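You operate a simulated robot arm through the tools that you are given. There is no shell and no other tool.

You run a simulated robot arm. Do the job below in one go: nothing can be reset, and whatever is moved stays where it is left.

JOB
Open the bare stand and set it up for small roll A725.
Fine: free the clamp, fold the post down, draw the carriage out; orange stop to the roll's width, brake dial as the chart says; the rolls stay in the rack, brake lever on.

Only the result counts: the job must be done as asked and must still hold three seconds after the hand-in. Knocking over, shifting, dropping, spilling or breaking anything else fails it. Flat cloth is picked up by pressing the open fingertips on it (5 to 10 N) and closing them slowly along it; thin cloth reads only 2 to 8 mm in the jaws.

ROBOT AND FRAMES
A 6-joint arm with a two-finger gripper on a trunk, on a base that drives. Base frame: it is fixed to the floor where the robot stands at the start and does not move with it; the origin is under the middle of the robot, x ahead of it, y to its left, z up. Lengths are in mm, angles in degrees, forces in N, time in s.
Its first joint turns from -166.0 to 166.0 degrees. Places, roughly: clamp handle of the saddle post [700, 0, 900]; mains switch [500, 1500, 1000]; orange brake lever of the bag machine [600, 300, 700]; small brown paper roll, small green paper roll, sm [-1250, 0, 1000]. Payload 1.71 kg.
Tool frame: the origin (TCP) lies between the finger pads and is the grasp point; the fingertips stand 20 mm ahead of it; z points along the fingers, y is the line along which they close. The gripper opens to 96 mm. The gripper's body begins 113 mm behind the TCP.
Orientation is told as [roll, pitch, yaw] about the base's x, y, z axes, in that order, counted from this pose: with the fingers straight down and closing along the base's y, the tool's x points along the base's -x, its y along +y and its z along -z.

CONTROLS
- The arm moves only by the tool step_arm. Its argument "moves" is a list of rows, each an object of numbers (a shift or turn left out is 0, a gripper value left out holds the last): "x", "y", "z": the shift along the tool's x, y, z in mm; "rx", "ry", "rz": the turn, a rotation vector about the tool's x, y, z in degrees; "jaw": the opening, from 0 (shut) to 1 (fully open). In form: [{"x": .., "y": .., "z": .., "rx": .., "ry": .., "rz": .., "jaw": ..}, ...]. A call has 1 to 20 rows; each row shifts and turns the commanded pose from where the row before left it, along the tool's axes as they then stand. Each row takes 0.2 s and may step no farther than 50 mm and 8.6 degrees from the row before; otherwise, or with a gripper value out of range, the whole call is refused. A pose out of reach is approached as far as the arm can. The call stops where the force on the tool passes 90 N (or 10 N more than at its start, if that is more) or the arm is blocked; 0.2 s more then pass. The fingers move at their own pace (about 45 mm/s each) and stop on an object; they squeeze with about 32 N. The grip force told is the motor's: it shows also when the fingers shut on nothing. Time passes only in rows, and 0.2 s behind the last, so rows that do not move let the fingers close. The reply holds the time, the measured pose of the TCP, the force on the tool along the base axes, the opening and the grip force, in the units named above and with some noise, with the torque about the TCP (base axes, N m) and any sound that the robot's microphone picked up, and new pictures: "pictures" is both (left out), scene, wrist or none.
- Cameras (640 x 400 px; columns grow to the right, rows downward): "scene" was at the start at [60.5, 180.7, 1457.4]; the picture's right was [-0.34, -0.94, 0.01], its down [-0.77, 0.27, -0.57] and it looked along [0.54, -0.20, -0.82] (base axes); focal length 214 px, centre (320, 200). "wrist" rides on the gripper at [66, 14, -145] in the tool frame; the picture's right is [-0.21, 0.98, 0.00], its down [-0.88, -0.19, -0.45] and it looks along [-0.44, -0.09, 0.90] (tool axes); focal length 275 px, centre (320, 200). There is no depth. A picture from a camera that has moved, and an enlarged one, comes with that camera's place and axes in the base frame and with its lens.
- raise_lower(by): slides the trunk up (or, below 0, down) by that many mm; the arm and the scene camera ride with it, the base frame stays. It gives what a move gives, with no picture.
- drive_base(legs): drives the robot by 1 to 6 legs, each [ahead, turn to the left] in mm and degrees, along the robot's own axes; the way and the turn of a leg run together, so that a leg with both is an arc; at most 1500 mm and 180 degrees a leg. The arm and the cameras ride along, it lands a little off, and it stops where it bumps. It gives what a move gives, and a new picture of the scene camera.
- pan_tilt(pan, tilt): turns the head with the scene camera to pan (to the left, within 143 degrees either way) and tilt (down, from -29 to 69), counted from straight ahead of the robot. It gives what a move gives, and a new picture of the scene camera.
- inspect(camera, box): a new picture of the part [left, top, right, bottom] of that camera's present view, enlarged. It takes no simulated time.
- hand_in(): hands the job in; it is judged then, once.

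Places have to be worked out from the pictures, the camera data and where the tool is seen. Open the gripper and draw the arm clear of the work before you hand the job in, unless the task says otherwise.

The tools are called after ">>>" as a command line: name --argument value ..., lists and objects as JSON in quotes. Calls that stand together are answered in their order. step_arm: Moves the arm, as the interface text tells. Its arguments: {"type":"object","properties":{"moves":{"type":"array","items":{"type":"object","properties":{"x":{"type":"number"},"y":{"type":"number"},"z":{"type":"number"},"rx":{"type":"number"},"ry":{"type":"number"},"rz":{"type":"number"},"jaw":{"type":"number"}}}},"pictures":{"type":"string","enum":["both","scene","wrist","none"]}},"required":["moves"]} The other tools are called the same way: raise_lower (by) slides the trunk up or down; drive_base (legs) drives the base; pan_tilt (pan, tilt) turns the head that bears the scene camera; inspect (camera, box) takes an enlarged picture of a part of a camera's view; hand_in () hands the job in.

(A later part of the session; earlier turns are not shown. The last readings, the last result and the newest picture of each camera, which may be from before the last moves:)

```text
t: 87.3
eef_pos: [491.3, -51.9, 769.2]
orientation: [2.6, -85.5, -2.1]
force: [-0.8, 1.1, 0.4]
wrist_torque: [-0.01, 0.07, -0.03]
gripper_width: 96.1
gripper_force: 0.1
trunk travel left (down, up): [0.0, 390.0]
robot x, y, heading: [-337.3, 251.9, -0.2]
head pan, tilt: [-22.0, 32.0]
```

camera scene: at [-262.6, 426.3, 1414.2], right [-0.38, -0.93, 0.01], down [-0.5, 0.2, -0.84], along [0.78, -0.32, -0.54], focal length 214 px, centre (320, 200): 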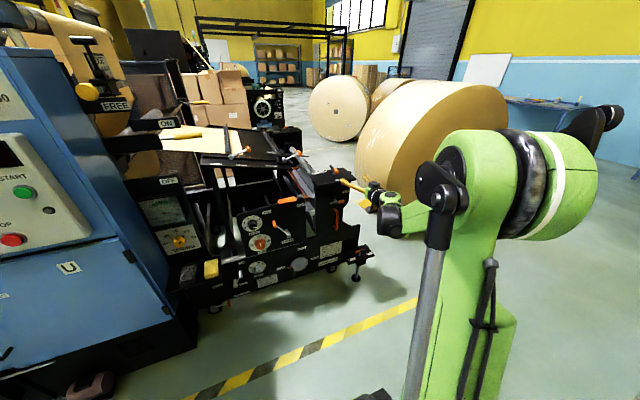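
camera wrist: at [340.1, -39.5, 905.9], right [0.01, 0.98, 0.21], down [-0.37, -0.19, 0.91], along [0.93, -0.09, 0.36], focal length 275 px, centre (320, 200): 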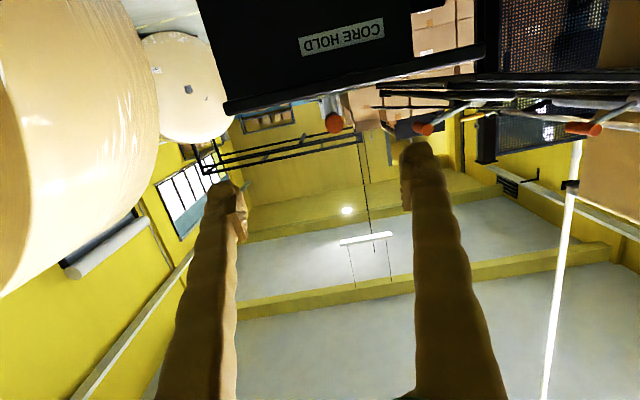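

Good, no reach trouble. I continue down toward z≈660.

>>> step_arm --moves '[{"x": 36, "z": 3}, {"x": 36, "z": 3}]' --pictures "none"

>>> step_arm --moves '[{"x": 33, "z": 3}]'

>>> inspect --camera "scene" --box '[280, 150, 400, 230]'

```text
t: 87.9
eef_pos: [491.8, -53.3, 697.5]
orientation: [2.7, -85.5, -2.0]
force: [-0.3, 0.0, 0.5]
wrist_torque: [0.01, 0.03, -0.01]
gripper_width: 96.2
gripper_force: 0.0
trunk travel left (down, up): [0.0, 390.0]
robot x, y, heading: [-337.7, 246.0, -0.1]
head pan, tilt: [-22.0, 32.0]
```

```text
t: 88.3
eef_pos: [491.4, -52.3, 665.0]
orientation: [2.6, -85.5, -2.2]
force: [-0.1, 0.7, 0.0]
wrist_torque: [0.0, 0.04, -0.01]
gripper_width: 95.8
gripper_force: 0.1
trunk travel left (down, up): [0.0, 390.0]
robot x, y, heading: [-334.8, 250.7, -0.2]
head pan, tilt: [-22.0, 32.0]
camera scene: at [-262.5, 426.3, 1414.2], right [-0.38, -0.93, 0.01], down [-0.5, 0.2, -0.84], along [0.78, -0.32, -0.54], focal length 214 px, centre (320, 200)
camera wrist: at [342.1, -39.9, 610.2], right [0.01, 0.98, 0.21], down [-0.37, -0.19, 0.91], along [0.93, -0.09, 0.36], focal length 275 px, centre (320, 200)
```

scene: 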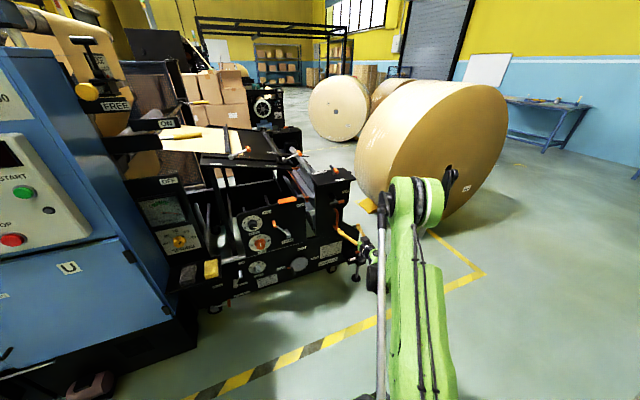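
wrist: 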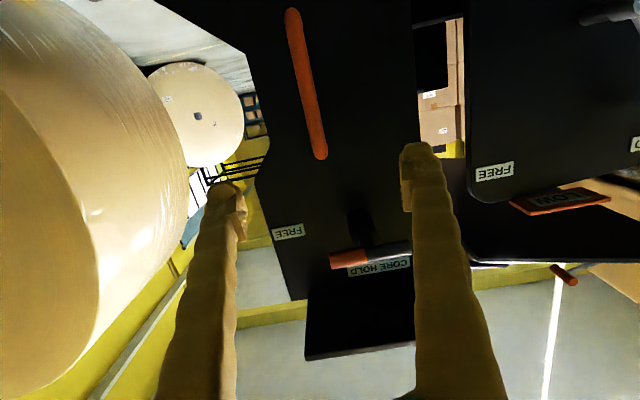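

```text
5.00 times, centred on (340, 190) of scene
camera zoom: at [-262.5, 426.3, 1414.2], right [-0.38, -0.93, 0.01], down [-0.5, 0.2, -0.84], along [0.78, -0.32, -0.54], focal length 1072 px, centre (220, 250)
```

zoom: 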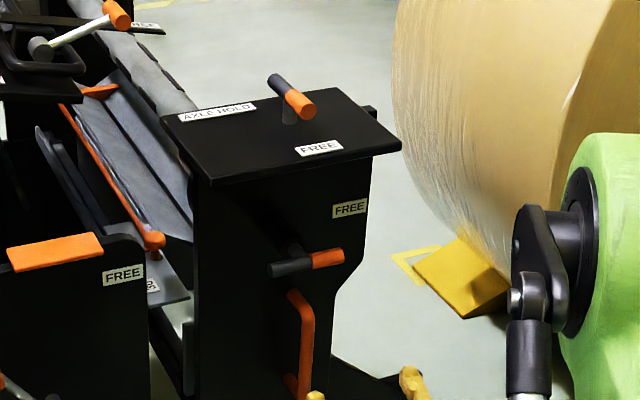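

The D-handle is clearly seen: vertical bar at y≈−56, z≈540–675, x≈631. I advance with open jaws so the bar sits between the fingers at z≈648.

>>> step_arm --moves '[{"x": 3, "y": -4, "z": 35}, {"z": 35}, {"z": 35}]' --pictures "wrist"

```text
t: 89.1
eef_pos: [597.4, -55.0, 653.5]
orientation: [3.1, -85.5, -2.8]
force: [0.4, 0.8, 1.1]
wrist_torque: [0.03, 0.04, -0.02]
gripper_width: 96.1
gripper_force: 0.1
trunk travel left (down, up): [0.0, 390.0]
robot x, y, heading: [-335.5, 248.0, -0.3]
head pan, tilt: [-22.0, 32.0]
camera wrist: at [446.5, -41.9, 597.8], right [0.01, 0.98, 0.21], down [-0.37, -0.19, 0.91], along [0.93, -0.09, 0.36], focal length 275 px, centre (320, 200)
```

wrist: 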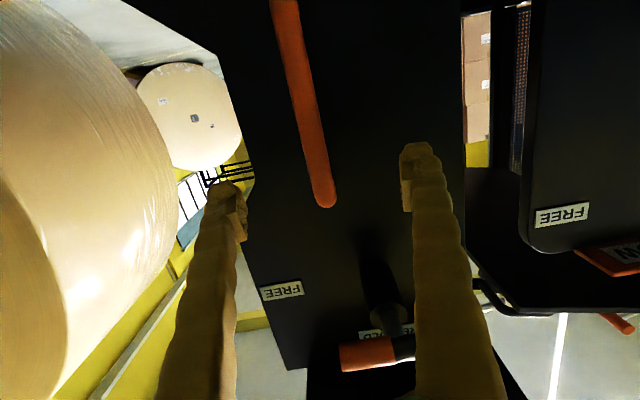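

Bar well centred between the fingers. Final advance of 35 mm, then close.

>>> step_arm --moves '[{"z": 20}, {"z": 15}]' --pictures "wrist"

```text
t: 89.7
eef_pos: [631.1, -54.6, 650.4]
orientation: [2.5, -85.5, -2.2]
force: [0.4, 0.2, 0.3]
wrist_torque: [0.03, 0.03, 0.01]
gripper_width: 95.9
gripper_force: 0.0
trunk travel left (down, up): [0.0, 390.0]
robot x, y, heading: [-329.4, 252.3, -0.3]
head pan, tilt: [-22.0, 32.0]
camera wrist: at [481.1, -41.8, 595.5], right [0.01, 0.98, 0.21], down [-0.37, -0.19, 0.91], along [0.93, -0.09, 0.36], focal length 275 px, centre (320, 200)
```

wrist: 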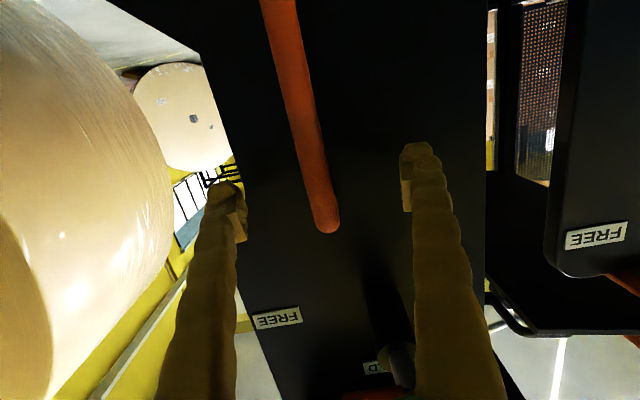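

The bar is at the grasp point. I close the jaws.

>>> step_arm --moves '[{"jaw": 0}, {"jaw": 0}, {"jaw": 0}, {"jaw": 0}, {"jaw": 0}, {"jaw": 0}]' --pictures "wrist"

```text
t: 91.1
eef_pos: [630.7, -53.8, 650.3]
orientation: [2.7, -85.6, -2.3]
force: [0.5, -1.8, 0.3]
wrist_torque: [-0.08, -0.03, 0.01]
gripper_width: 11.3
gripper_force: 31.1
trunk travel left (down, up): [0.0, 390.0]
robot x, y, heading: [-337.6, 249.3, -0.3]
head pan, tilt: [-22.0, 32.0]
camera wrist: at [481.1, -41.9, 595.4], right [0.01, 0.98, 0.21], down [-0.37, -0.19, 0.91], along [0.93, -0.09, 0.36], focal length 275 px, centre (320, 200)
```

wrist: 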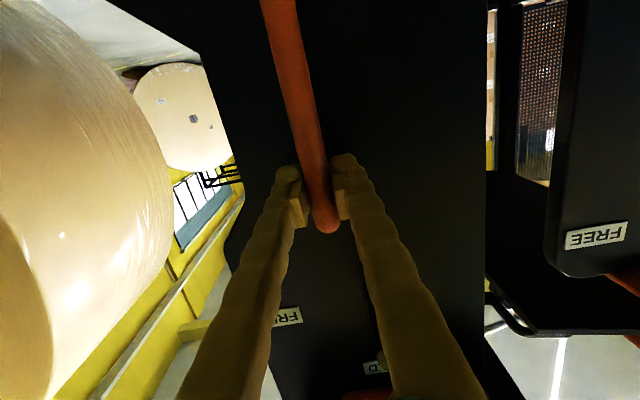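

Gripped. I start swinging the post to the right about the pivot (≈ y −95, z 500) with the tool rotating along: first 6°.

>>> step_arm --moves '[{"x": -1.3, "y": -5.25, "z": -0.1, "rx": -0.16, "rz": 2}, {"x": -1.3, "y": -5.25, "z": -0.1, "rx": -0.16, "rz": 2}, {"x": -1.3, "y": -5.25, "z": -0.1, "rx": -0.16, "rz": 2}]' --pictures "none"

>>> inspect --camera "scene" --box '[280, 150, 400, 230]'

```text
t: 91.9
eef_pos: [630.8, -66.2, 656.8]
orientation: [55.0, -82.3, -54.1]
force: [11.4, 30.5, 29.3]
wrist_torque: [-0.55, -0.09, 0.09]
gripper_width: 12.6
gripper_force: 34.6
trunk travel left (down, up): [0.0, 390.0]
robot x, y, heading: [-335.8, 251.8, -0.1]
head pan, tilt: [-22.0, 32.0]
```

```text
5.00 times, centred on (340, 190) of scene
camera zoom: at [-264.0, 428.2, 1414.4], right [-0.38, -0.93, 0.01], down [-0.5, 0.2, -0.84], along [0.78, -0.32, -0.54], focal length 1072 px, centre (220, 250)
```

zoom: 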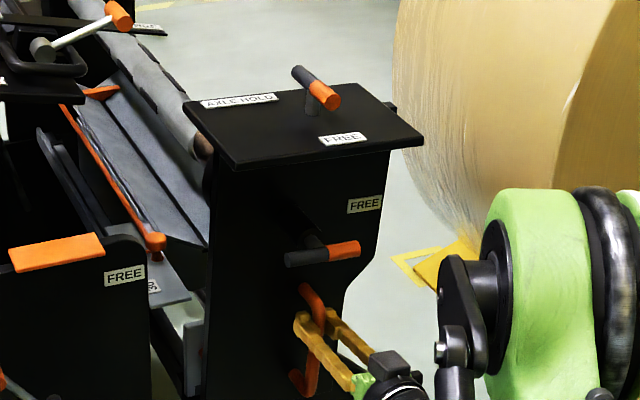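

The post follows. The upward friction shows the true pivot lies further right; I adapt the arc (pivot ≈ (−125, 510)) and continue a few degrees.

>>> step_arm --moves '[{"x": -3}, {"x": -3.7, "y": -7.4, "z": -0.2, "rx": -0.23, "rz": 3}, {"x": -3.7, "y": -7.4, "z": -0.2, "rx": -0.23, "rz": 3}]' --pictures "none"

>>> inspect --camera "scene" --box '[280, 150, 400, 230]'

```text
t: 92.7
eef_pos: [629.5, -85.2, 664.8]
orientation: [70.6, -76.9, -69.7]
force: [0.6, 22.3, 31.6]
wrist_torque: [-0.63, -0.1, 0.07]
gripper_width: 12.9
gripper_force: 34.9
trunk travel left (down, up): [0.0, 390.0]
robot x, y, heading: [-334.9, 253.4, -0.1]
head pan, tilt: [-22.0, 32.0]
```

```text
5.00 times, centred on (340, 190) of scene
camera zoom: at [-264.7, 428.0, 1414.3], right [-0.38, -0.93, 0.01], down [-0.5, 0.2, -0.84], along [0.78, -0.32, -0.54], focal length 1072 px, centre (220, 250)
```

zoom: 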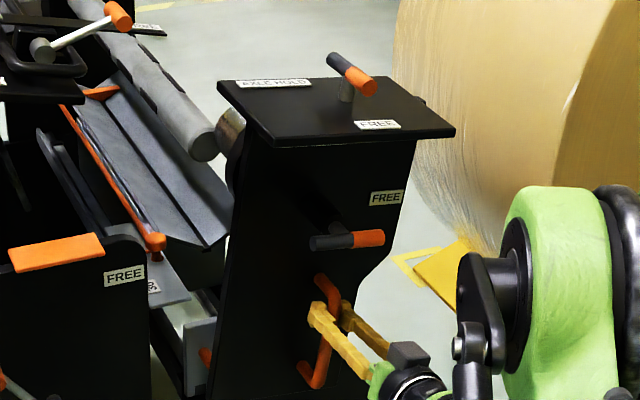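

The post swings well (axle end is now free of it). The torque shows my tool is slightly over-rotated and the pivot is about (−150, 470); I correct and continue.

>>> step_arm --moves '[{"x": -4, "rx": 0.16, "rz": -2}, {"x": -5.2, "y": -9.4, "z": -0.3, "rx": -0.23, "rz": 3}, {"x": -5.2, "y": -9.4, "z": -0.3, "rx": -0.23, "rz": 3}]' --pictures "none"

>>> inspect --camera "scene" --box '[280, 150, 400, 230]'

```text
t: 93.5
eef_pos: [629.8, -108.3, 673.6]
orientation: [75.4, -73.2, -74.2]
force: [-15.6, 7.9, 12.6]
wrist_torque: [-0.8, -0.52, -0.07]
gripper_width: 12.4
gripper_force: 35.0
trunk travel left (down, up): [0.0, 390.0]
robot x, y, heading: [-337.8, 250.9, -0.1]
head pan, tilt: [-22.0, 32.0]
```

```text
5.00 times, centred on (340, 190) of scene
camera zoom: at [-263.9, 426.9, 1414.2], right [-0.38, -0.93, 0.01], down [-0.5, 0.2, -0.84], along [0.78, -0.32, -0.54], focal length 1072 px, centre (220, 250)
```

zoom: 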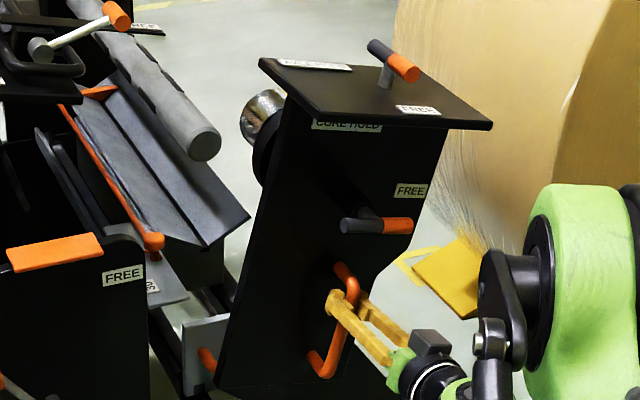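

I view the whole post foot now to see which parts move with it.

>>> inspect --camera "scene" --box '[290, 180, 410, 300]'

>>> inspect --camera "wrist" --box '[0, 0, 640, 400]'

```text
3.33 times, centred on (350, 240) of scene
camera zoom: at [-263.9, 426.9, 1414.2], right [-0.38, -0.93, 0.01], down [-0.5, 0.2, -0.84], along [0.78, -0.32, -0.54], focal length 715 px, centre (220, 67)
```

zoom: 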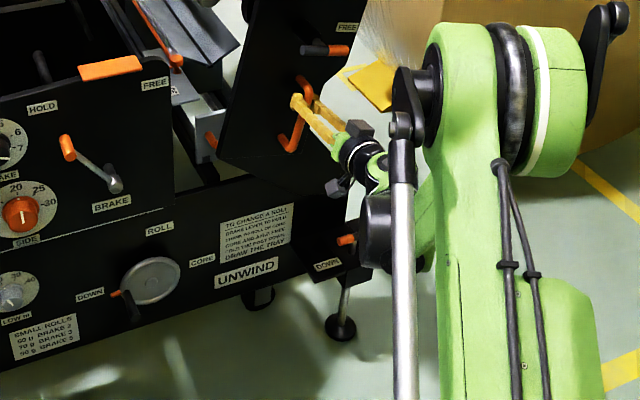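

```text
1.00 times, centred on (320, 200) of wrist (not enlarged: the box is as wide or as high as the picture)
camera zoom: at [480.8, -81.5, 624.2], right [0.01, 0.88, 0.47], down [-0.37, -0.43, 0.82], along [0.93, -0.19, 0.32], focal length 275 px, centre (320, 200)
```

zoom: 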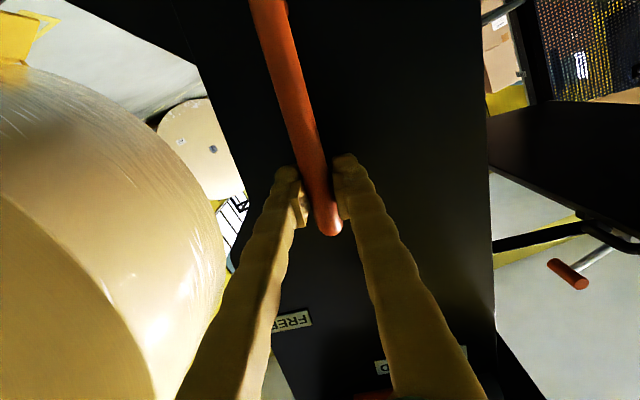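

The wrist view shows the bar still held at the same spot, tool roll ≈16°, giving a pivot near (−168, 472). I continue with that arc.

>>> step_arm --moves '[{"x": -5.66, "y": -9.43, "z": -0.45, "rx": -0.2, "rz": 2.6}, {"x": -5.66, "y": -9.43, "z": -0.45, "rx": -0.23, "rz": 2.99}, {"x": -5.66, "y": -9.43, "z": -0.45, "rx": -0.23, "rz": 2.99}]' --pictures "none"

>>> inspect --camera "scene" --box '[290, 140, 410, 240]'

>>> inspect --camera "wrist" --box '[0, 0, 640, 400]'

```text
t: 94.3
eef_pos: [630.8, -142.0, 682.0]
orientation: [80.5, -64.8, -79.3]
force: [-5.5, 3.9, 22.3]
wrist_torque: [-0.79, -0.53, -0.11]
gripper_width: 12.4
gripper_force: 35.3
trunk travel left (down, up): [0.0, 390.0]
robot x, y, heading: [-337.4, 248.2, 0.1]
head pan, tilt: [-22.0, 32.0]
```

```text
4.00 times, centred on (350, 190) of scene
camera zoom: at [-264.0, 427.0, 1414.3], right [-0.38, -0.93, 0.01], down [-0.5, 0.2, -0.84], along [0.78, -0.32, -0.54], focal length 858 px, centre (200, 240)
```

zoom: 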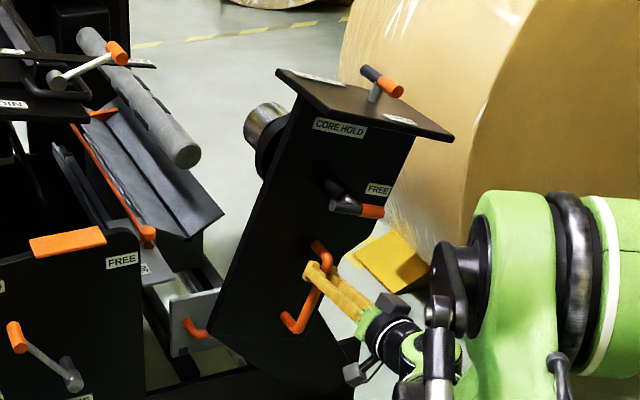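

```text
1.00 times, centred on (320, 200) of wrist (not enlarged: the box is as wide or as high as the picture)
camera zoom: at [480.7, -106.3, 637.3], right [0.01, 0.8, 0.6], down [-0.37, -0.55, 0.75], along [0.93, -0.23, 0.29], focal length 275 px, centre (320, 200)
```

zoom: 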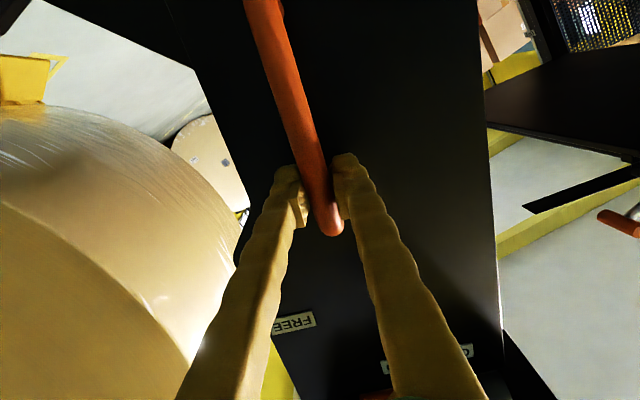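

The post lags my tool roll by ~2–3°, so the pivot is around (−178, 445). I undo the over-rotation and continue.

>>> step_arm --moves '[{"x": -2, "rx": 0.19, "rz": -2.4}, {"x": -6.2, "y": -10.9, "z": -0.49, "rx": -0.23, "rz": 2.99}, {"x": -6.2, "y": -10.9, "z": -0.49, "rx": -0.23, "rz": 2.99}, {"x": -6.2, "y": -10.9, "z": -0.49, "rx": -0.23, "rz": 2.99}]' --pictures "none"

>>> inspect --camera "scene" --box '[290, 140, 410, 240]'

>>> inspect --camera "wrist" --box '[0, 0, 640, 400]'

```text
t: 95.3
eef_pos: [632.0, -179.1, 687.6]
orientation: [82.8, -58.2, -81.5]
force: [-16.7, -4.3, 22.2]
wrist_torque: [-0.75, -0.3, -0.09]
gripper_width: 12.2
gripper_force: 35.2
trunk travel left (down, up): [0.0, 390.0]
robot x, y, heading: [-337.2, 248.7, -0.3]
head pan, tilt: [-22.0, 32.0]
```

```text
4.00 times, centred on (350, 190) of scene
camera zoom: at [-264.6, 426.7, 1414.5], right [-0.38, -0.93, 0.01], down [-0.5, 0.2, -0.84], along [0.78, -0.32, -0.54], focal length 858 px, centre (200, 240)
```

zoom: 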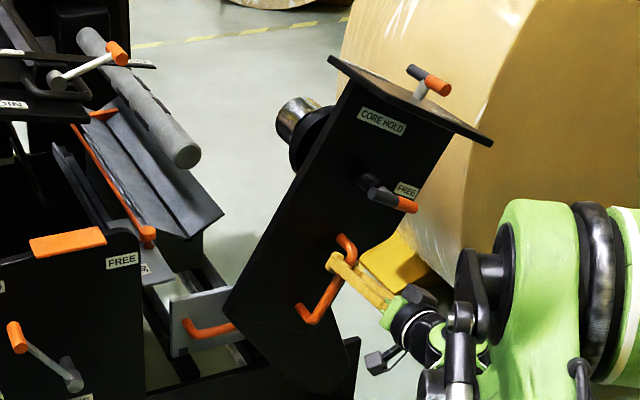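

```text
1.00 times, centred on (320, 200) of wrist (not enlarged: the box is as wide or as high as the picture)
camera zoom: at [481.5, -139.5, 646.0], right [0.01, 0.73, 0.69], down [-0.37, -0.63, 0.68], along [0.93, -0.26, 0.26], focal length 275 px, centre (320, 200)
```

zoom: 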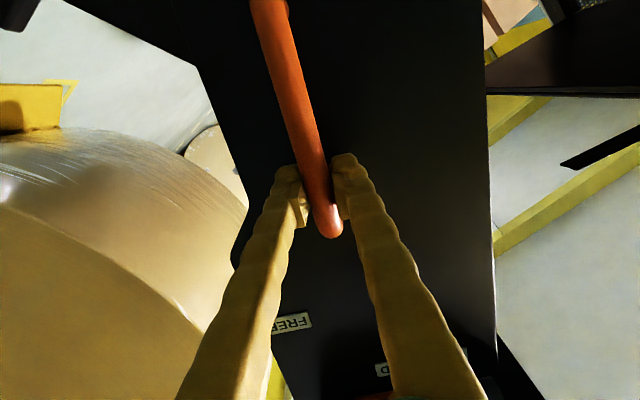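

Tool and post now agree (≈31°), the pivot is ≈(−184, 443), and loads are small near the balance point. I go on.

>>> step_arm --moves '[{"x": -8.5, "y": -11, "z": -1.5, "rx": -0.23, "rz": 2.99}, {"x": -6.55, "y": -11, "z": -0.52, "rx": -0.23, "rz": 2.99}, {"x": -6.55, "y": -11, "z": -0.52, "rx": -0.23, "rz": 2.99}, {"x": -6.55, "y": -11, "z": -0.52, "rx": -0.23, "rz": 2.99}]' --pictures "none"

>>> inspect --camera "wrist" --box '[0, 0, 640, 400]'

```text
t: 96.3
eef_pos: [630.6, -232.0, 680.5]
orientation: [85.3, -46.4, -83.3]
force: [9.3, -15.9, 16.2]
wrist_torque: [-0.74, -0.45, -0.37]
gripper_width: 12.4
gripper_force: 35.6
trunk travel left (down, up): [0.0, 390.0]
robot x, y, heading: [-336.5, 247.7, -0.2]
head pan, tilt: [-22.0, 32.0]
```

```text
1.00 times, centred on (320, 200) of wrist (not enlarged: the box is as wide or as high as the picture)
camera zoom: at [480.3, -185.2, 650.0], right [0.01, 0.57, 0.82], down [-0.37, -0.76, 0.53], along [0.93, -0.31, 0.2], focal length 275 px, centre (320, 200)
```

zoom: 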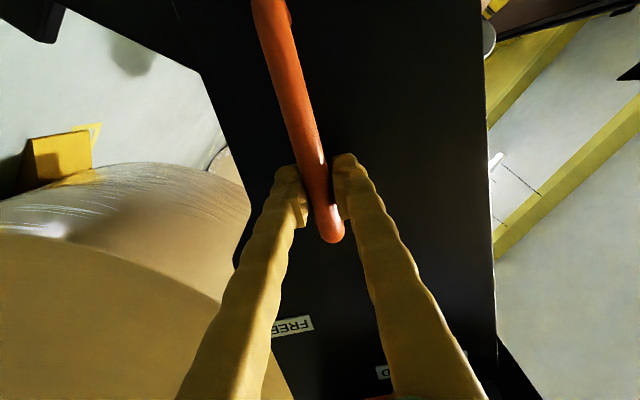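

Still near balance at ≈43°. I continue, relieving the slight outward slide.

>>> step_arm --moves '[{"x": -10.5, "y": -11, "z": -0.8, "rx": -0.23, "rz": 2.99}, {"x": -7, "y": -11, "z": -0.52, "rx": -0.23, "rz": 2.99}, {"x": -7, "y": -11, "z": -0.52, "rx": -0.23, "rz": 2.99}, {"x": -7, "y": -11, "z": -0.52, "rx": -0.23, "rz": 2.99}]' --pictures "none"

>>> inspect --camera "scene" --box '[290, 140, 450, 260]'

>>> inspect --camera "wrist" --box '[0, 0, 640, 400]'

```text
t: 97.3
eef_pos: [632.9, -284.7, 669.2]
orientation: [86.8, -34.3, -84.2]
force: [-22.5, -11.8, -26.3]
wrist_torque: [-0.78, -0.08, -0.3]
gripper_width: 12.0
gripper_force: 35.0
trunk travel left (down, up): [0.0, 390.0]
robot x, y, heading: [-334.6, 248.7, -0.2]
head pan, tilt: [-22.0, 32.0]
```

```text
3.33 times, centred on (370, 200) of scene
camera zoom: at [-260.9, 424.5, 1414.2], right [-0.38, -0.93, 0.01], down [-0.5, 0.2, -0.84], along [0.78, -0.32, -0.54], focal length 715 px, centre (153, 200)
```

zoom: 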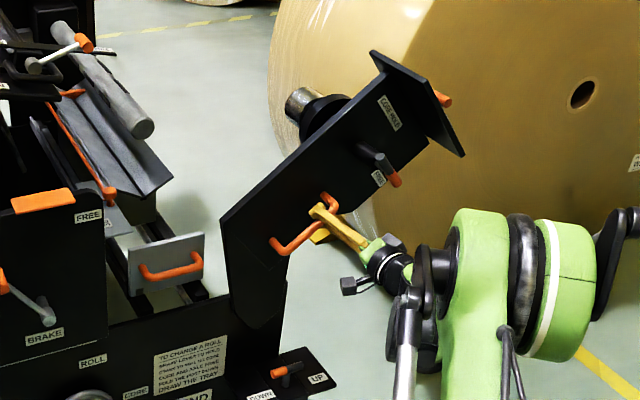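

```text
1.00 times, centred on (320, 200) of wrist (not enlarged: the box is as wide or as high as the picture)
camera zoom: at [482.1, -233.6, 648.0], right [0.02, 0.38, 0.92], down [-0.37, -0.86, 0.36], along [0.93, -0.35, 0.13], focal length 275 px, centre (320, 200)
```

zoom: 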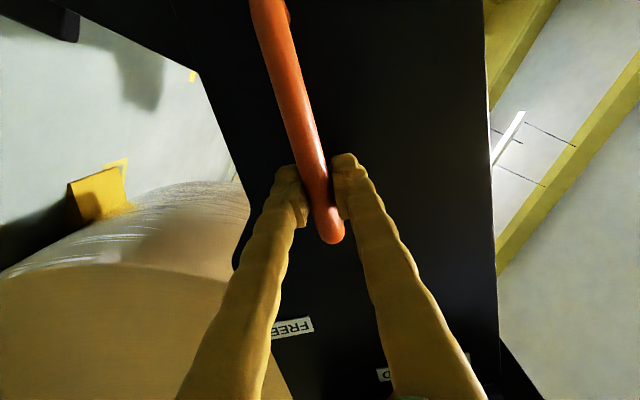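

At ≈55° the load is now pulling down moderately (28 N), held securely; the carriage with its horizontal orange handle is exposed behind. I continue lowering.

>>> step_arm --moves '[{"x": -6.6, "y": -11, "z": -2.0, "rx": -0.23, "rz": 2.99}, {"x": -6.6, "y": -11, "z": -0.52, "rx": -0.23, "rz": 2.99}, {"x": -6.6, "y": -11, "z": -0.52, "rx": -0.23, "rz": 2.99}]' --pictures "none"

>>> inspect --camera "wrist" --box '[0, 0, 640, 400]'

```text
t: 98.1
eef_pos: [631.8, -318.7, 652.0]
orientation: [87.8, -25.4, -84.7]
force: [18.6, -26.9, -0.5]
wrist_torque: [-0.76, -0.13, -0.24]
gripper_width: 12.7
gripper_force: 35.0
trunk travel left (down, up): [0.0, 390.0]
robot x, y, heading: [-339.8, 250.3, 0.1]
head pan, tilt: [-22.0, 32.0]
```

```text
1.00 times, centred on (320, 200) of wrist (not enlarged: the box is as wide or as high as the picture)
camera zoom: at [481.6, -265.1, 640.6], right [0.02, 0.24, 0.97], down [-0.37, -0.9, 0.22], along [0.93, -0.36, 0.07], focal length 275 px, centre (320, 200)
```

zoom: 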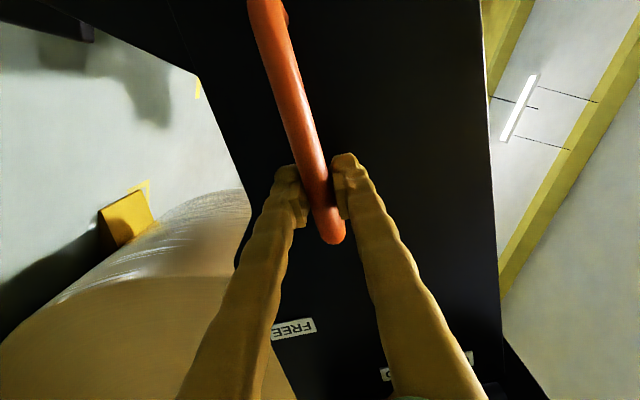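

Stable at ≈64°. Continue.

>>> step_arm --moves '[{"x": -9, "y": -11, "z": -1.0, "rx": -0.23, "rz": 2.99}, {"x": -6.8, "y": -11, "z": -0.52, "rx": -0.23, "rz": 2.99}, {"x": -6.8, "y": -11, "z": -0.52, "rx": -0.23, "rz": 2.99}]' --pictures "none"

>>> inspect --camera "scene" --box '[290, 140, 450, 260]'

>>> inspect --camera "wrist" --box '[0, 0, 640, 400]'

```text
t: 98.9
eef_pos: [631.3, -351.6, 629.7]
orientation: [88.6, -16.4, -85.0]
force: [9.1, -31.0, -7.9]
wrist_torque: [-0.8, -0.13, -0.51]
gripper_width: 12.4
gripper_force: 34.9
trunk travel left (down, up): [0.0, 390.0]
robot x, y, heading: [-334.3, 248.1, -0.4]
head pan, tilt: [-22.0, 32.0]
```

```text
3.33 times, centred on (370, 200) of scene
camera zoom: at [-261.0, 424.5, 1414.3], right [-0.38, -0.93, 0.01], down [-0.5, 0.2, -0.84], along [0.78, -0.32, -0.54], focal length 715 px, centre (153, 200)
```

zoom: 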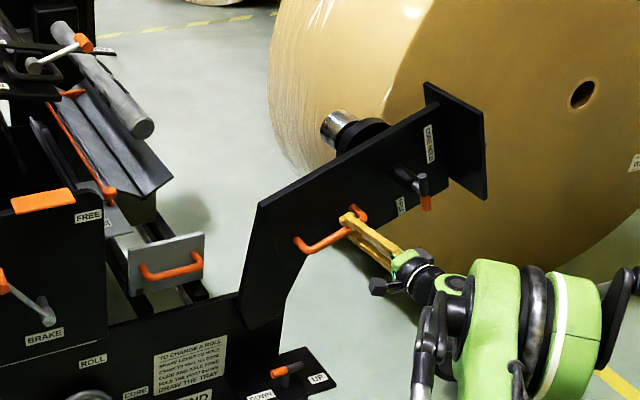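

```text
1.00 times, centred on (320, 200) of wrist (not enlarged: the box is as wide or as high as the picture)
camera zoom: at [480.3, -296.8, 627.0], right [0.02, 0.08, 1.0], down [-0.37, -0.93, 0.08], along [0.93, -0.37, 0.01], focal length 275 px, centre (320, 200)
```

zoom: 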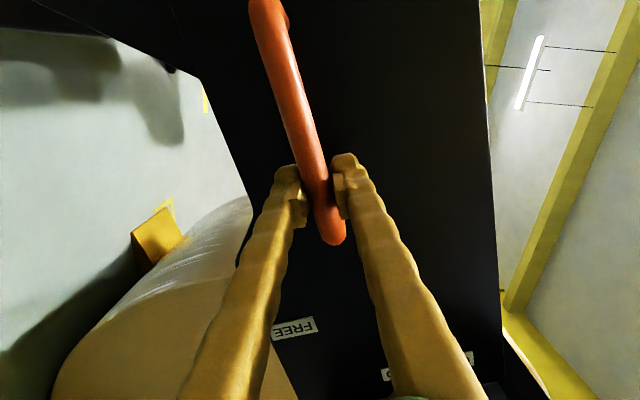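

≈73° now, loads small. Continue lowering.

>>> step_arm --moves '[{"x": -9, "y": -11, "z": -0.8, "rx": -0.23, "rz": 2.99}, {"x": -6.8, "y": -11, "z": -0.52, "rx": -0.23, "rz": 2.99}, {"x": -6.8, "y": -11, "z": -0.52, "rx": -0.23, "rz": 2.99}]' --pictures "none"

>>> inspect --camera "scene" --box '[290, 140, 450, 260]'

>>> inspect --camera "wrist" --box '[0, 0, 640, 400]'

```text
t: 99.7
eef_pos: [631.7, -382.4, 602.7]
orientation: [89.3, -7.4, -85.2]
force: [-19.6, -23.0, -22.3]
wrist_torque: [-0.83, 0.02, -0.2]
gripper_width: 12.7
gripper_force: 34.8
trunk travel left (down, up): [0.0, 390.0]
robot x, y, heading: [-335.2, 249.2, -0.0]
head pan, tilt: [-22.0, 32.0]
```

```text
3.33 times, centred on (370, 200) of scene
camera zoom: at [-261.0, 424.0, 1414.3], right [-0.38, -0.93, 0.0], down [-0.5, 0.2, -0.84], along [0.78, -0.32, -0.54], focal length 715 px, centre (153, 200)
```

zoom: 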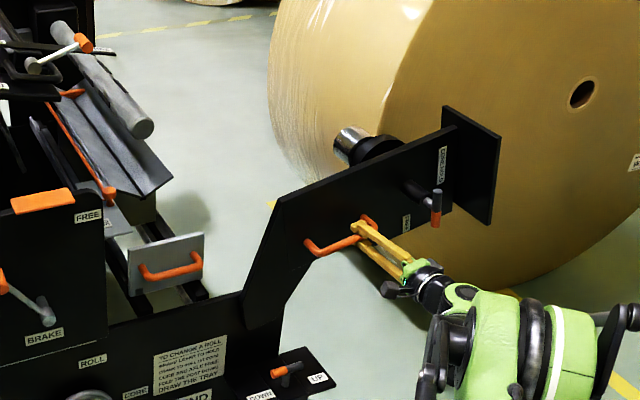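

```text
1.00 times, centred on (320, 200) of wrist (not enlarged: the box is as wide or as high as the picture)
camera zoom: at [481.4, -327.0, 608.5], right [0.02, -0.08, 1.0], down [-0.37, -0.93, -0.06], along [0.93, -0.37, -0.05], focal length 275 px, centre (320, 200)
```

zoom: 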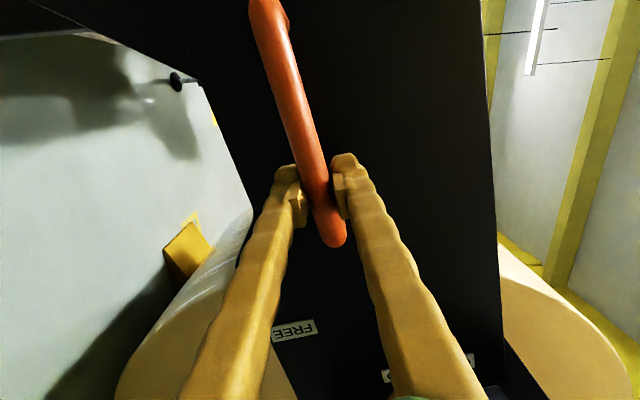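

≈82°. I lower the last part carefully, looking for the end stop.

>>> step_arm --moves '[{"x": -8, "y": -11, "z": -1.2, "rx": -0.23, "rz": 2.99}, {"x": -6.8, "y": -11, "z": -0.52, "rx": -0.23, "rz": 2.99}]' --pictures "none"

>>> step_arm --moves '[{"x": -4.5, "y": -7.3, "z": -0.3, "rx": -0.16, "rz": 2}]' --pictures "none"

>>> inspect --camera "scene" --box '[290, 140, 450, 260]'

>>> inspect --camera "wrist" --box '[0, 0, 640, 400]'

```text
t: 100.3
eef_pos: [628.1, -389.4, 587.8]
orientation: [89.5, -1.5, -85.1]
force: [23.5, -22.8, -26.1]
wrist_torque: [-0.76, 0.01, -0.2]
gripper_width: 13.7
gripper_force: 35.1
out of reach, approached as far as the arm can: row 2
trunk travel left (down, up): [0.0, 390.0]
robot x, y, heading: [-338.1, 242.1, 0.1]
head pan, tilt: [-22.0, 32.0]
```

```text
t: 100.7
eef_pos: [625.4, -389.5, 584.0]
orientation: [89.6, 0.5, -85.0]
force: [48.7, -14.3, -30.3]
wrist_torque: [-0.65, 0.1, -0.39]
gripper_width: 14.7
gripper_force: 35.1
out of reach, approached as far as the arm can: row 1
trunk travel left (down, up): [0.0, 390.0]
robot x, y, heading: [-335.7, 254.1, -0.2]
head pan, tilt: [-22.0, 32.0]
```

```text
3.33 times, centred on (370, 200) of scene
camera zoom: at [-257.4, 424.0, 1414.1], right [-0.38, -0.93, 0.01], down [-0.51, 0.2, -0.84], along [0.77, -0.32, -0.55], focal length 715 px, centre (153, 200)
```

zoom: 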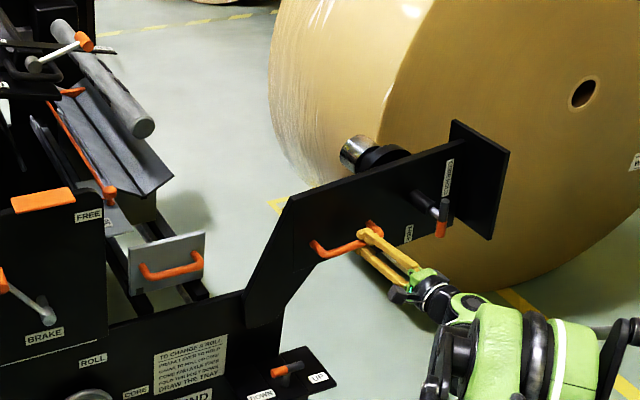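

```text
1.00 times, centred on (320, 200) of wrist (not enlarged: the box is as wide or as high as the picture)
camera zoom: at [474.3, -337.1, 598.3], right [0.02, -0.21, 0.98], down [-0.37, -0.91, -0.19], along [0.93, -0.35, -0.1], focal length 275 px, centre (320, 200)
```

zoom: 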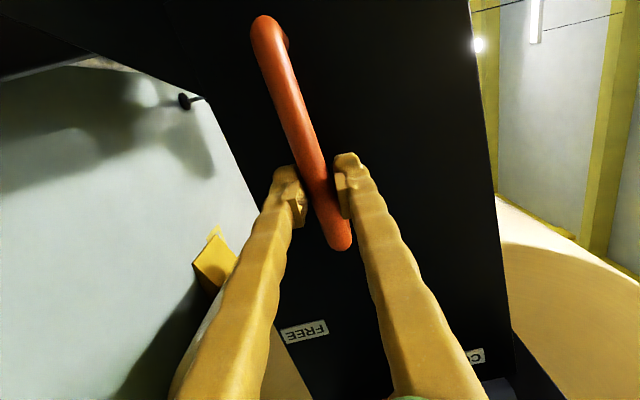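

The arm has reached its limit at ≈86–88° with the post still resting ~30 N on the finger. I slide the grip along the bar toward the pivot (+Y) to regain reach.

>>> step_arm --moves '[{"x": 6}, {"x": 6}, {"x": 6}, {"x": 6}]' --pictures "none"

>>> inspect --camera "wrist" --box '[0, 0, 640, 400]'

```text
t: 101.7
eef_pos: [617.0, -371.5, 588.2]
orientation: [89.9, 0.5, -85.4]
force: [-19.2, -31.8, -19.3]
wrist_torque: [-0.68, 0.33, -0.42]
gripper_width: 16.8
gripper_force: 35.1
trunk travel left (down, up): [0.0, 390.0]
robot x, y, heading: [-335.1, 245.8, -0.6]
head pan, tilt: [-22.0, 32.0]
```

```text
1.00 times, centred on (320, 200) of wrist (not enlarged: the box is as wide or as high as the picture)
camera zoom: at [467.1, -318.3, 601.2], right [0.02, -0.21, 0.98], down [-0.37, -0.91, -0.19], along [0.93, -0.36, -0.1], focal length 275 px, centre (320, 200)
```

zoom: 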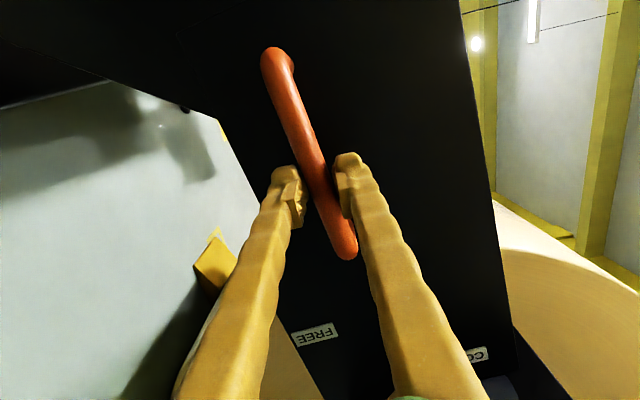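

The grip has drifted back to x=617 (bar near the fingertips). I move forward again along X and match the roll to the bar.

>>> step_arm --moves '[{"z": 5, "rz": -2}, {"z": 5, "rz": -2}, {"z": 4}]' --pictures "none"

>>> inspect --camera "wrist" --box '[0, 0, 640, 400]'

```text
t: 102.5
eef_pos: [634.2, -366.7, 584.9]
orientation: [89.7, -3.5, -85.1]
force: [-29.2, -4.8, -48.2]
wrist_torque: [-0.73, 0.06, 0.15]
gripper_width: 12.3
gripper_force: 34.7
trunk travel left (down, up): [0.0, 390.0]
robot x, y, heading: [-335.9, 248.5, -0.1]
head pan, tilt: [-22.0, 32.0]
```

```text
1.00 times, centred on (320, 200) of wrist (not enlarged: the box is as wide or as high as the picture)
camera zoom: at [483.7, -313.0, 593.9], right [0.02, -0.14, 0.99], down [-0.37, -0.92, -0.13], along [0.93, -0.36, -0.07], focal length 275 px, centre (320, 200)
```

zoom: 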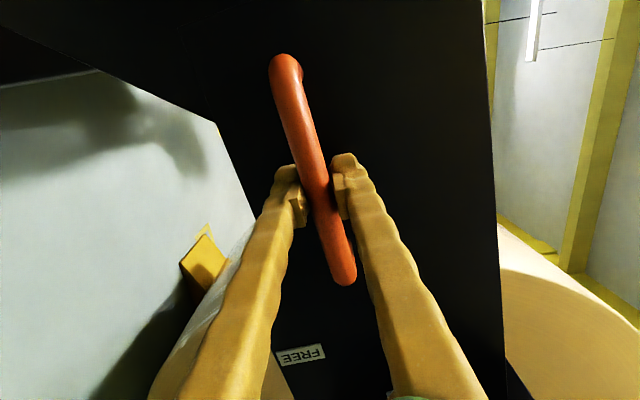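

Good grip again (12.3 mm). I lower further, letting the grip slide along the bar.

>>> step_arm --moves '[{"z": -2, "y": -6.7, "x": -1, "rz": 2}, {"y": -6.7, "x": -1, "rz": 2}]' --pictures "none"

>>> inspect --camera "scene" --box '[290, 140, 450, 260]'

>>> inspect --camera "wrist" --box '[0, 0, 640, 400]'

```text
t: 103.1
eef_pos: [630.9, -368.8, 575.7]
orientation: [89.8, 0.7, -85.3]
force: [17.9, -26.4, -18.0]
wrist_torque: [-0.81, -0.05, -0.19]
gripper_width: 13.1
gripper_force: 35.1
trunk travel left (down, up): [0.0, 390.0]
robot x, y, heading: [-338.6, 250.8, -0.2]
head pan, tilt: [-22.0, 32.0]
```

```text
3.33 times, centred on (370, 200) of scene
camera zoom: at [-259.7, 424.2, 1414.5], right [-0.38, -0.93, 0.01], down [-0.51, 0.2, -0.84], along [0.78, -0.32, -0.54], focal length 715 px, centre (153, 200)
```

zoom: 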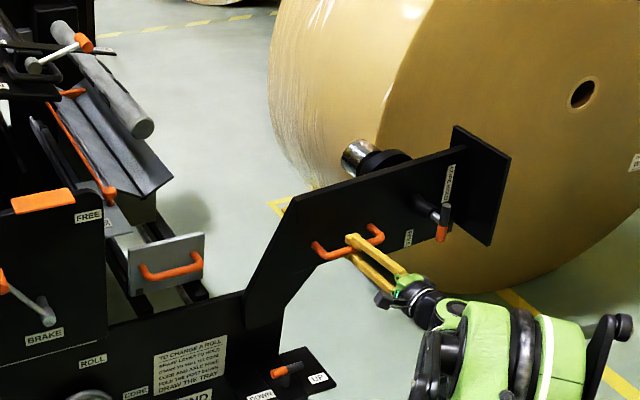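

```text
1.00 times, centred on (320, 200) of wrist (not enlarged: the box is as wide or as high as the picture)
camera zoom: at [480.5, -316.0, 589.5], right [0.02, -0.21, 0.98], down [-0.37, -0.91, -0.19], along [0.93, -0.36, -0.1], focal length 275 px, centre (320, 200)
```

zoom: 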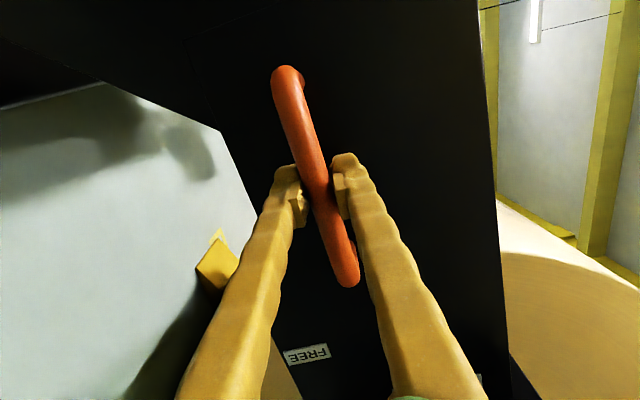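

≈89°. Continue in small steps to find the end stop.

>>> step_arm --moves '[{"y": -6.7, "x": -0.5, "rz": 2}, {"y": -6.7, "x": -0.5, "rz": 2}]' --pictures "none"

>>> inspect --camera "scene" --box '[290, 140, 450, 260]'

>>> inspect --camera "wrist" --box '[0, 0, 640, 400]'

```text
t: 103.7
eef_pos: [624.9, -363.7, 575.1]
orientation: [89.9, 4.7, -85.2]
force: [28.2, -18.0, 36.1]
wrist_torque: [-0.62, -0.19, -0.09]
gripper_width: 15.1
gripper_force: 34.6
out of reach, approached as far as the arm can: row 1, 2
trunk travel left (down, up): [0.0, 390.0]
robot x, y, heading: [-339.2, 249.4, -0.2]
head pan, tilt: [-22.0, 32.0]
```

```text
3.33 times, centred on (370, 200) of scene
camera zoom: at [-263.9, 427.0, 1414.8], right [-0.38, -0.93, 0.01], down [-0.5, 0.2, -0.84], along [0.78, -0.32, -0.54], focal length 715 px, centre (153, 200)
```

zoom: 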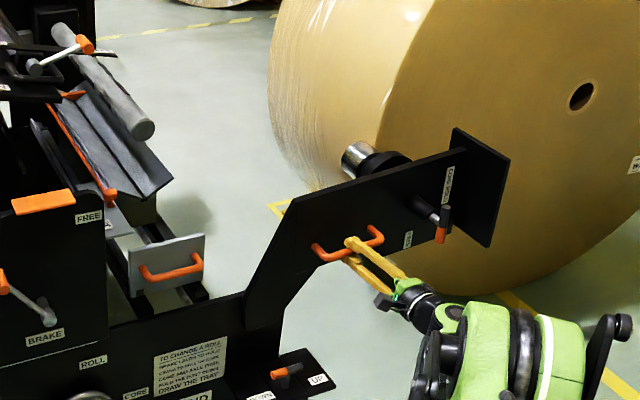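

```text
1.00 times, centred on (320, 200) of wrist (not enlarged: the box is as wide or as high as the picture)
camera zoom: at [475.3, -311.7, 592.6], right [0.02, -0.28, 0.96], down [-0.37, -0.89, -0.25], along [0.93, -0.35, -0.13], focal length 275 px, centre (320, 200)
```

zoom: 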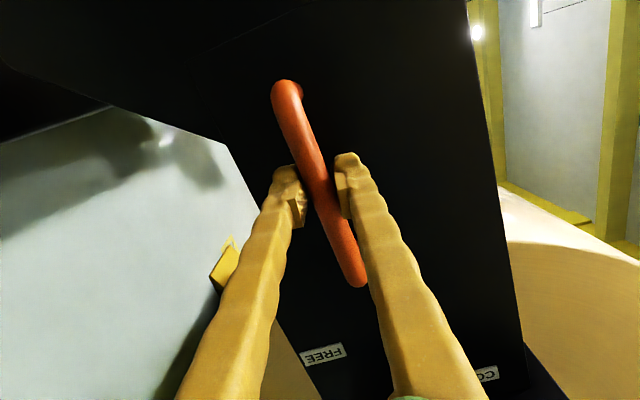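

Force reversed (+36 N up): the post is resting on its end stop at about 90°. I relax the roll, open the jaws gently, and check that it stays.

>>> step_arm --moves '[{"rz": -3, "y": 3}, {"jaw": 0.3}, {"jaw": 0.5}, {"jaw": 0.7}, {"jaw": 0.7}]' --pictures "wrist"

>>> inspect --camera "scene" --box '[290, 140, 450, 260]'

```text
t: 104.9
eef_pos: [625.3, -365.5, 572.7]
orientation: [90.0, 1.5, -85.0]
force: [0.3, 1.1, 0.6]
wrist_torque: [0.0, -0.02, 0.01]
gripper_width: 67.1
gripper_force: 0.0
trunk travel left (down, up): [0.0, 390.0]
robot x, y, heading: [-342.3, 249.1, -0.0]
head pan, tilt: [-22.0, 32.0]
camera wrist: at [474.9, -312.3, 587.1], right [0.02, -0.23, 0.97], down [-0.37, -0.91, -0.21], along [0.93, -0.35, -0.1], focal length 275 px, centre (320, 200)
```

wrist: 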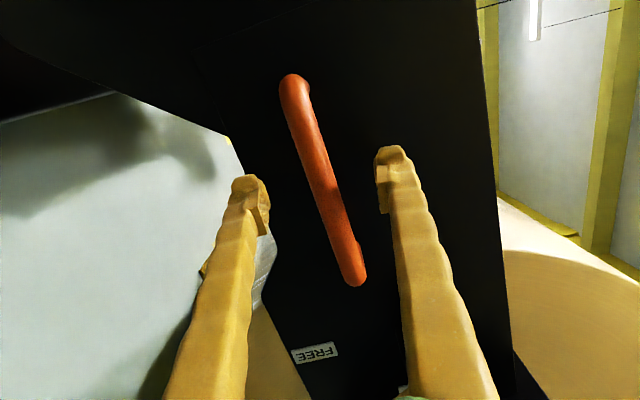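

```text
3.33 times, centred on (370, 200) of scene
camera zoom: at [-262.1, 425.9, 1414.2], right [-0.38, -0.93, 0.01], down [-0.5, 0.2, -0.84], along [0.78, -0.32, -0.54], focal length 715 px, centre (153, 200)
```

zoom: 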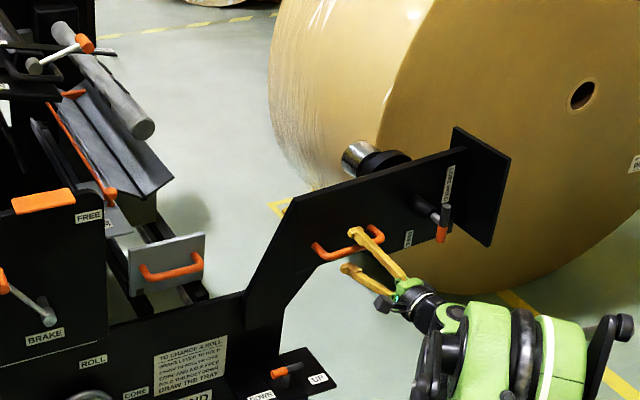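

The post stays folded down by itself. I back out along −X, then tilt the tool down ~50° (jaws closing in the vertical plane) for the carriage handle, and look at it with the wrist camera.

>>> step_arm --moves '[{"z": -30}, {"z": -35}, {"z": -35}, {"z": -35}]' --pictures "none"

>>> step_arm --moves '[{"y": 40, "x": 20}, {"y": 40, "x": 25}, {"y": 35, "x": 30}, {"y": 30, "x": 35}, {"rx": 8}, {"rx": 8}, {"rx": 8}, {"rx": 8}, {"rx": 8}, {"rx": 8}]'

```text
t: 105.9
eef_pos: [491.5, -376.3, 573.5]
orientation: [89.9, 1.5, -85.0]
force: [-0.1, -0.3, -0.1]
wrist_torque: [0.0, -0.02, -0.02]
gripper_width: 67.0
gripper_force: 0.0
trunk travel left (down, up): [0.0, 390.0]
robot x, y, heading: [-333.7, 252.2, -0.0]
head pan, tilt: [-22.0, 32.0]
```

```text
t: 108.1
eef_pos: [481.4, -270.2, 721.4]
orientation: [41.8, 1.4, -85.2]
force: [0.1, -0.9, -0.4]
wrist_torque: [0.04, 0.02, -0.03]
gripper_width: 67.4
gripper_force: 0.1
trunk travel left (down, up): [0.0, 390.0]
robot x, y, heading: [-336.2, 251.6, -0.4]
head pan, tilt: [-22.0, 32.0]
camera scene: at [-262.3, 425.7, 1414.3], right [-0.38, -0.93, 0.01], down [-0.5, 0.2, -0.84], along [0.78, -0.32, -0.54], focal length 214 px, centre (320, 200)
camera wrist: at [389.4, -215.7, 838.8], right [0.74, -0.16, 0.65], down [-0.36, -0.91, 0.19], along [0.56, -0.37, -0.74], focal length 275 px, centre (320, 200)
```

scene: 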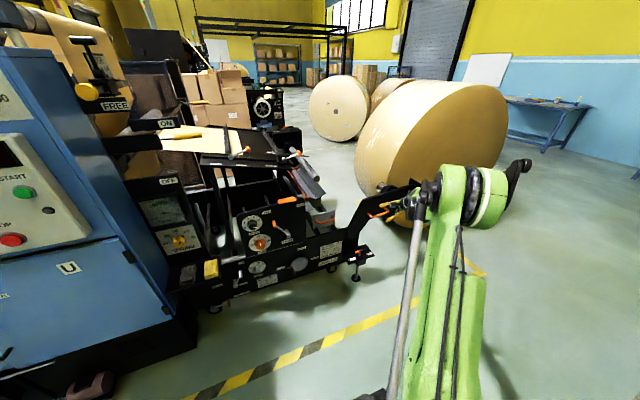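
wrist: 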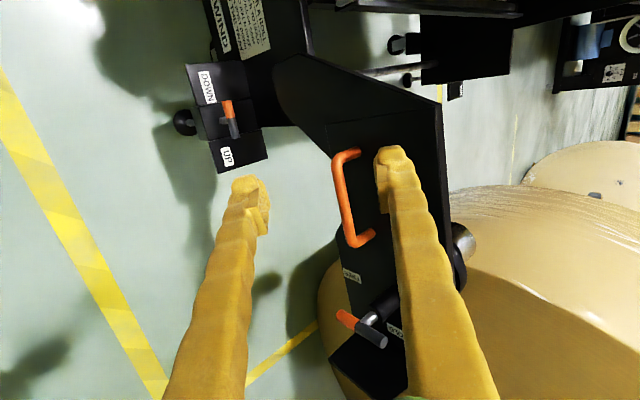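

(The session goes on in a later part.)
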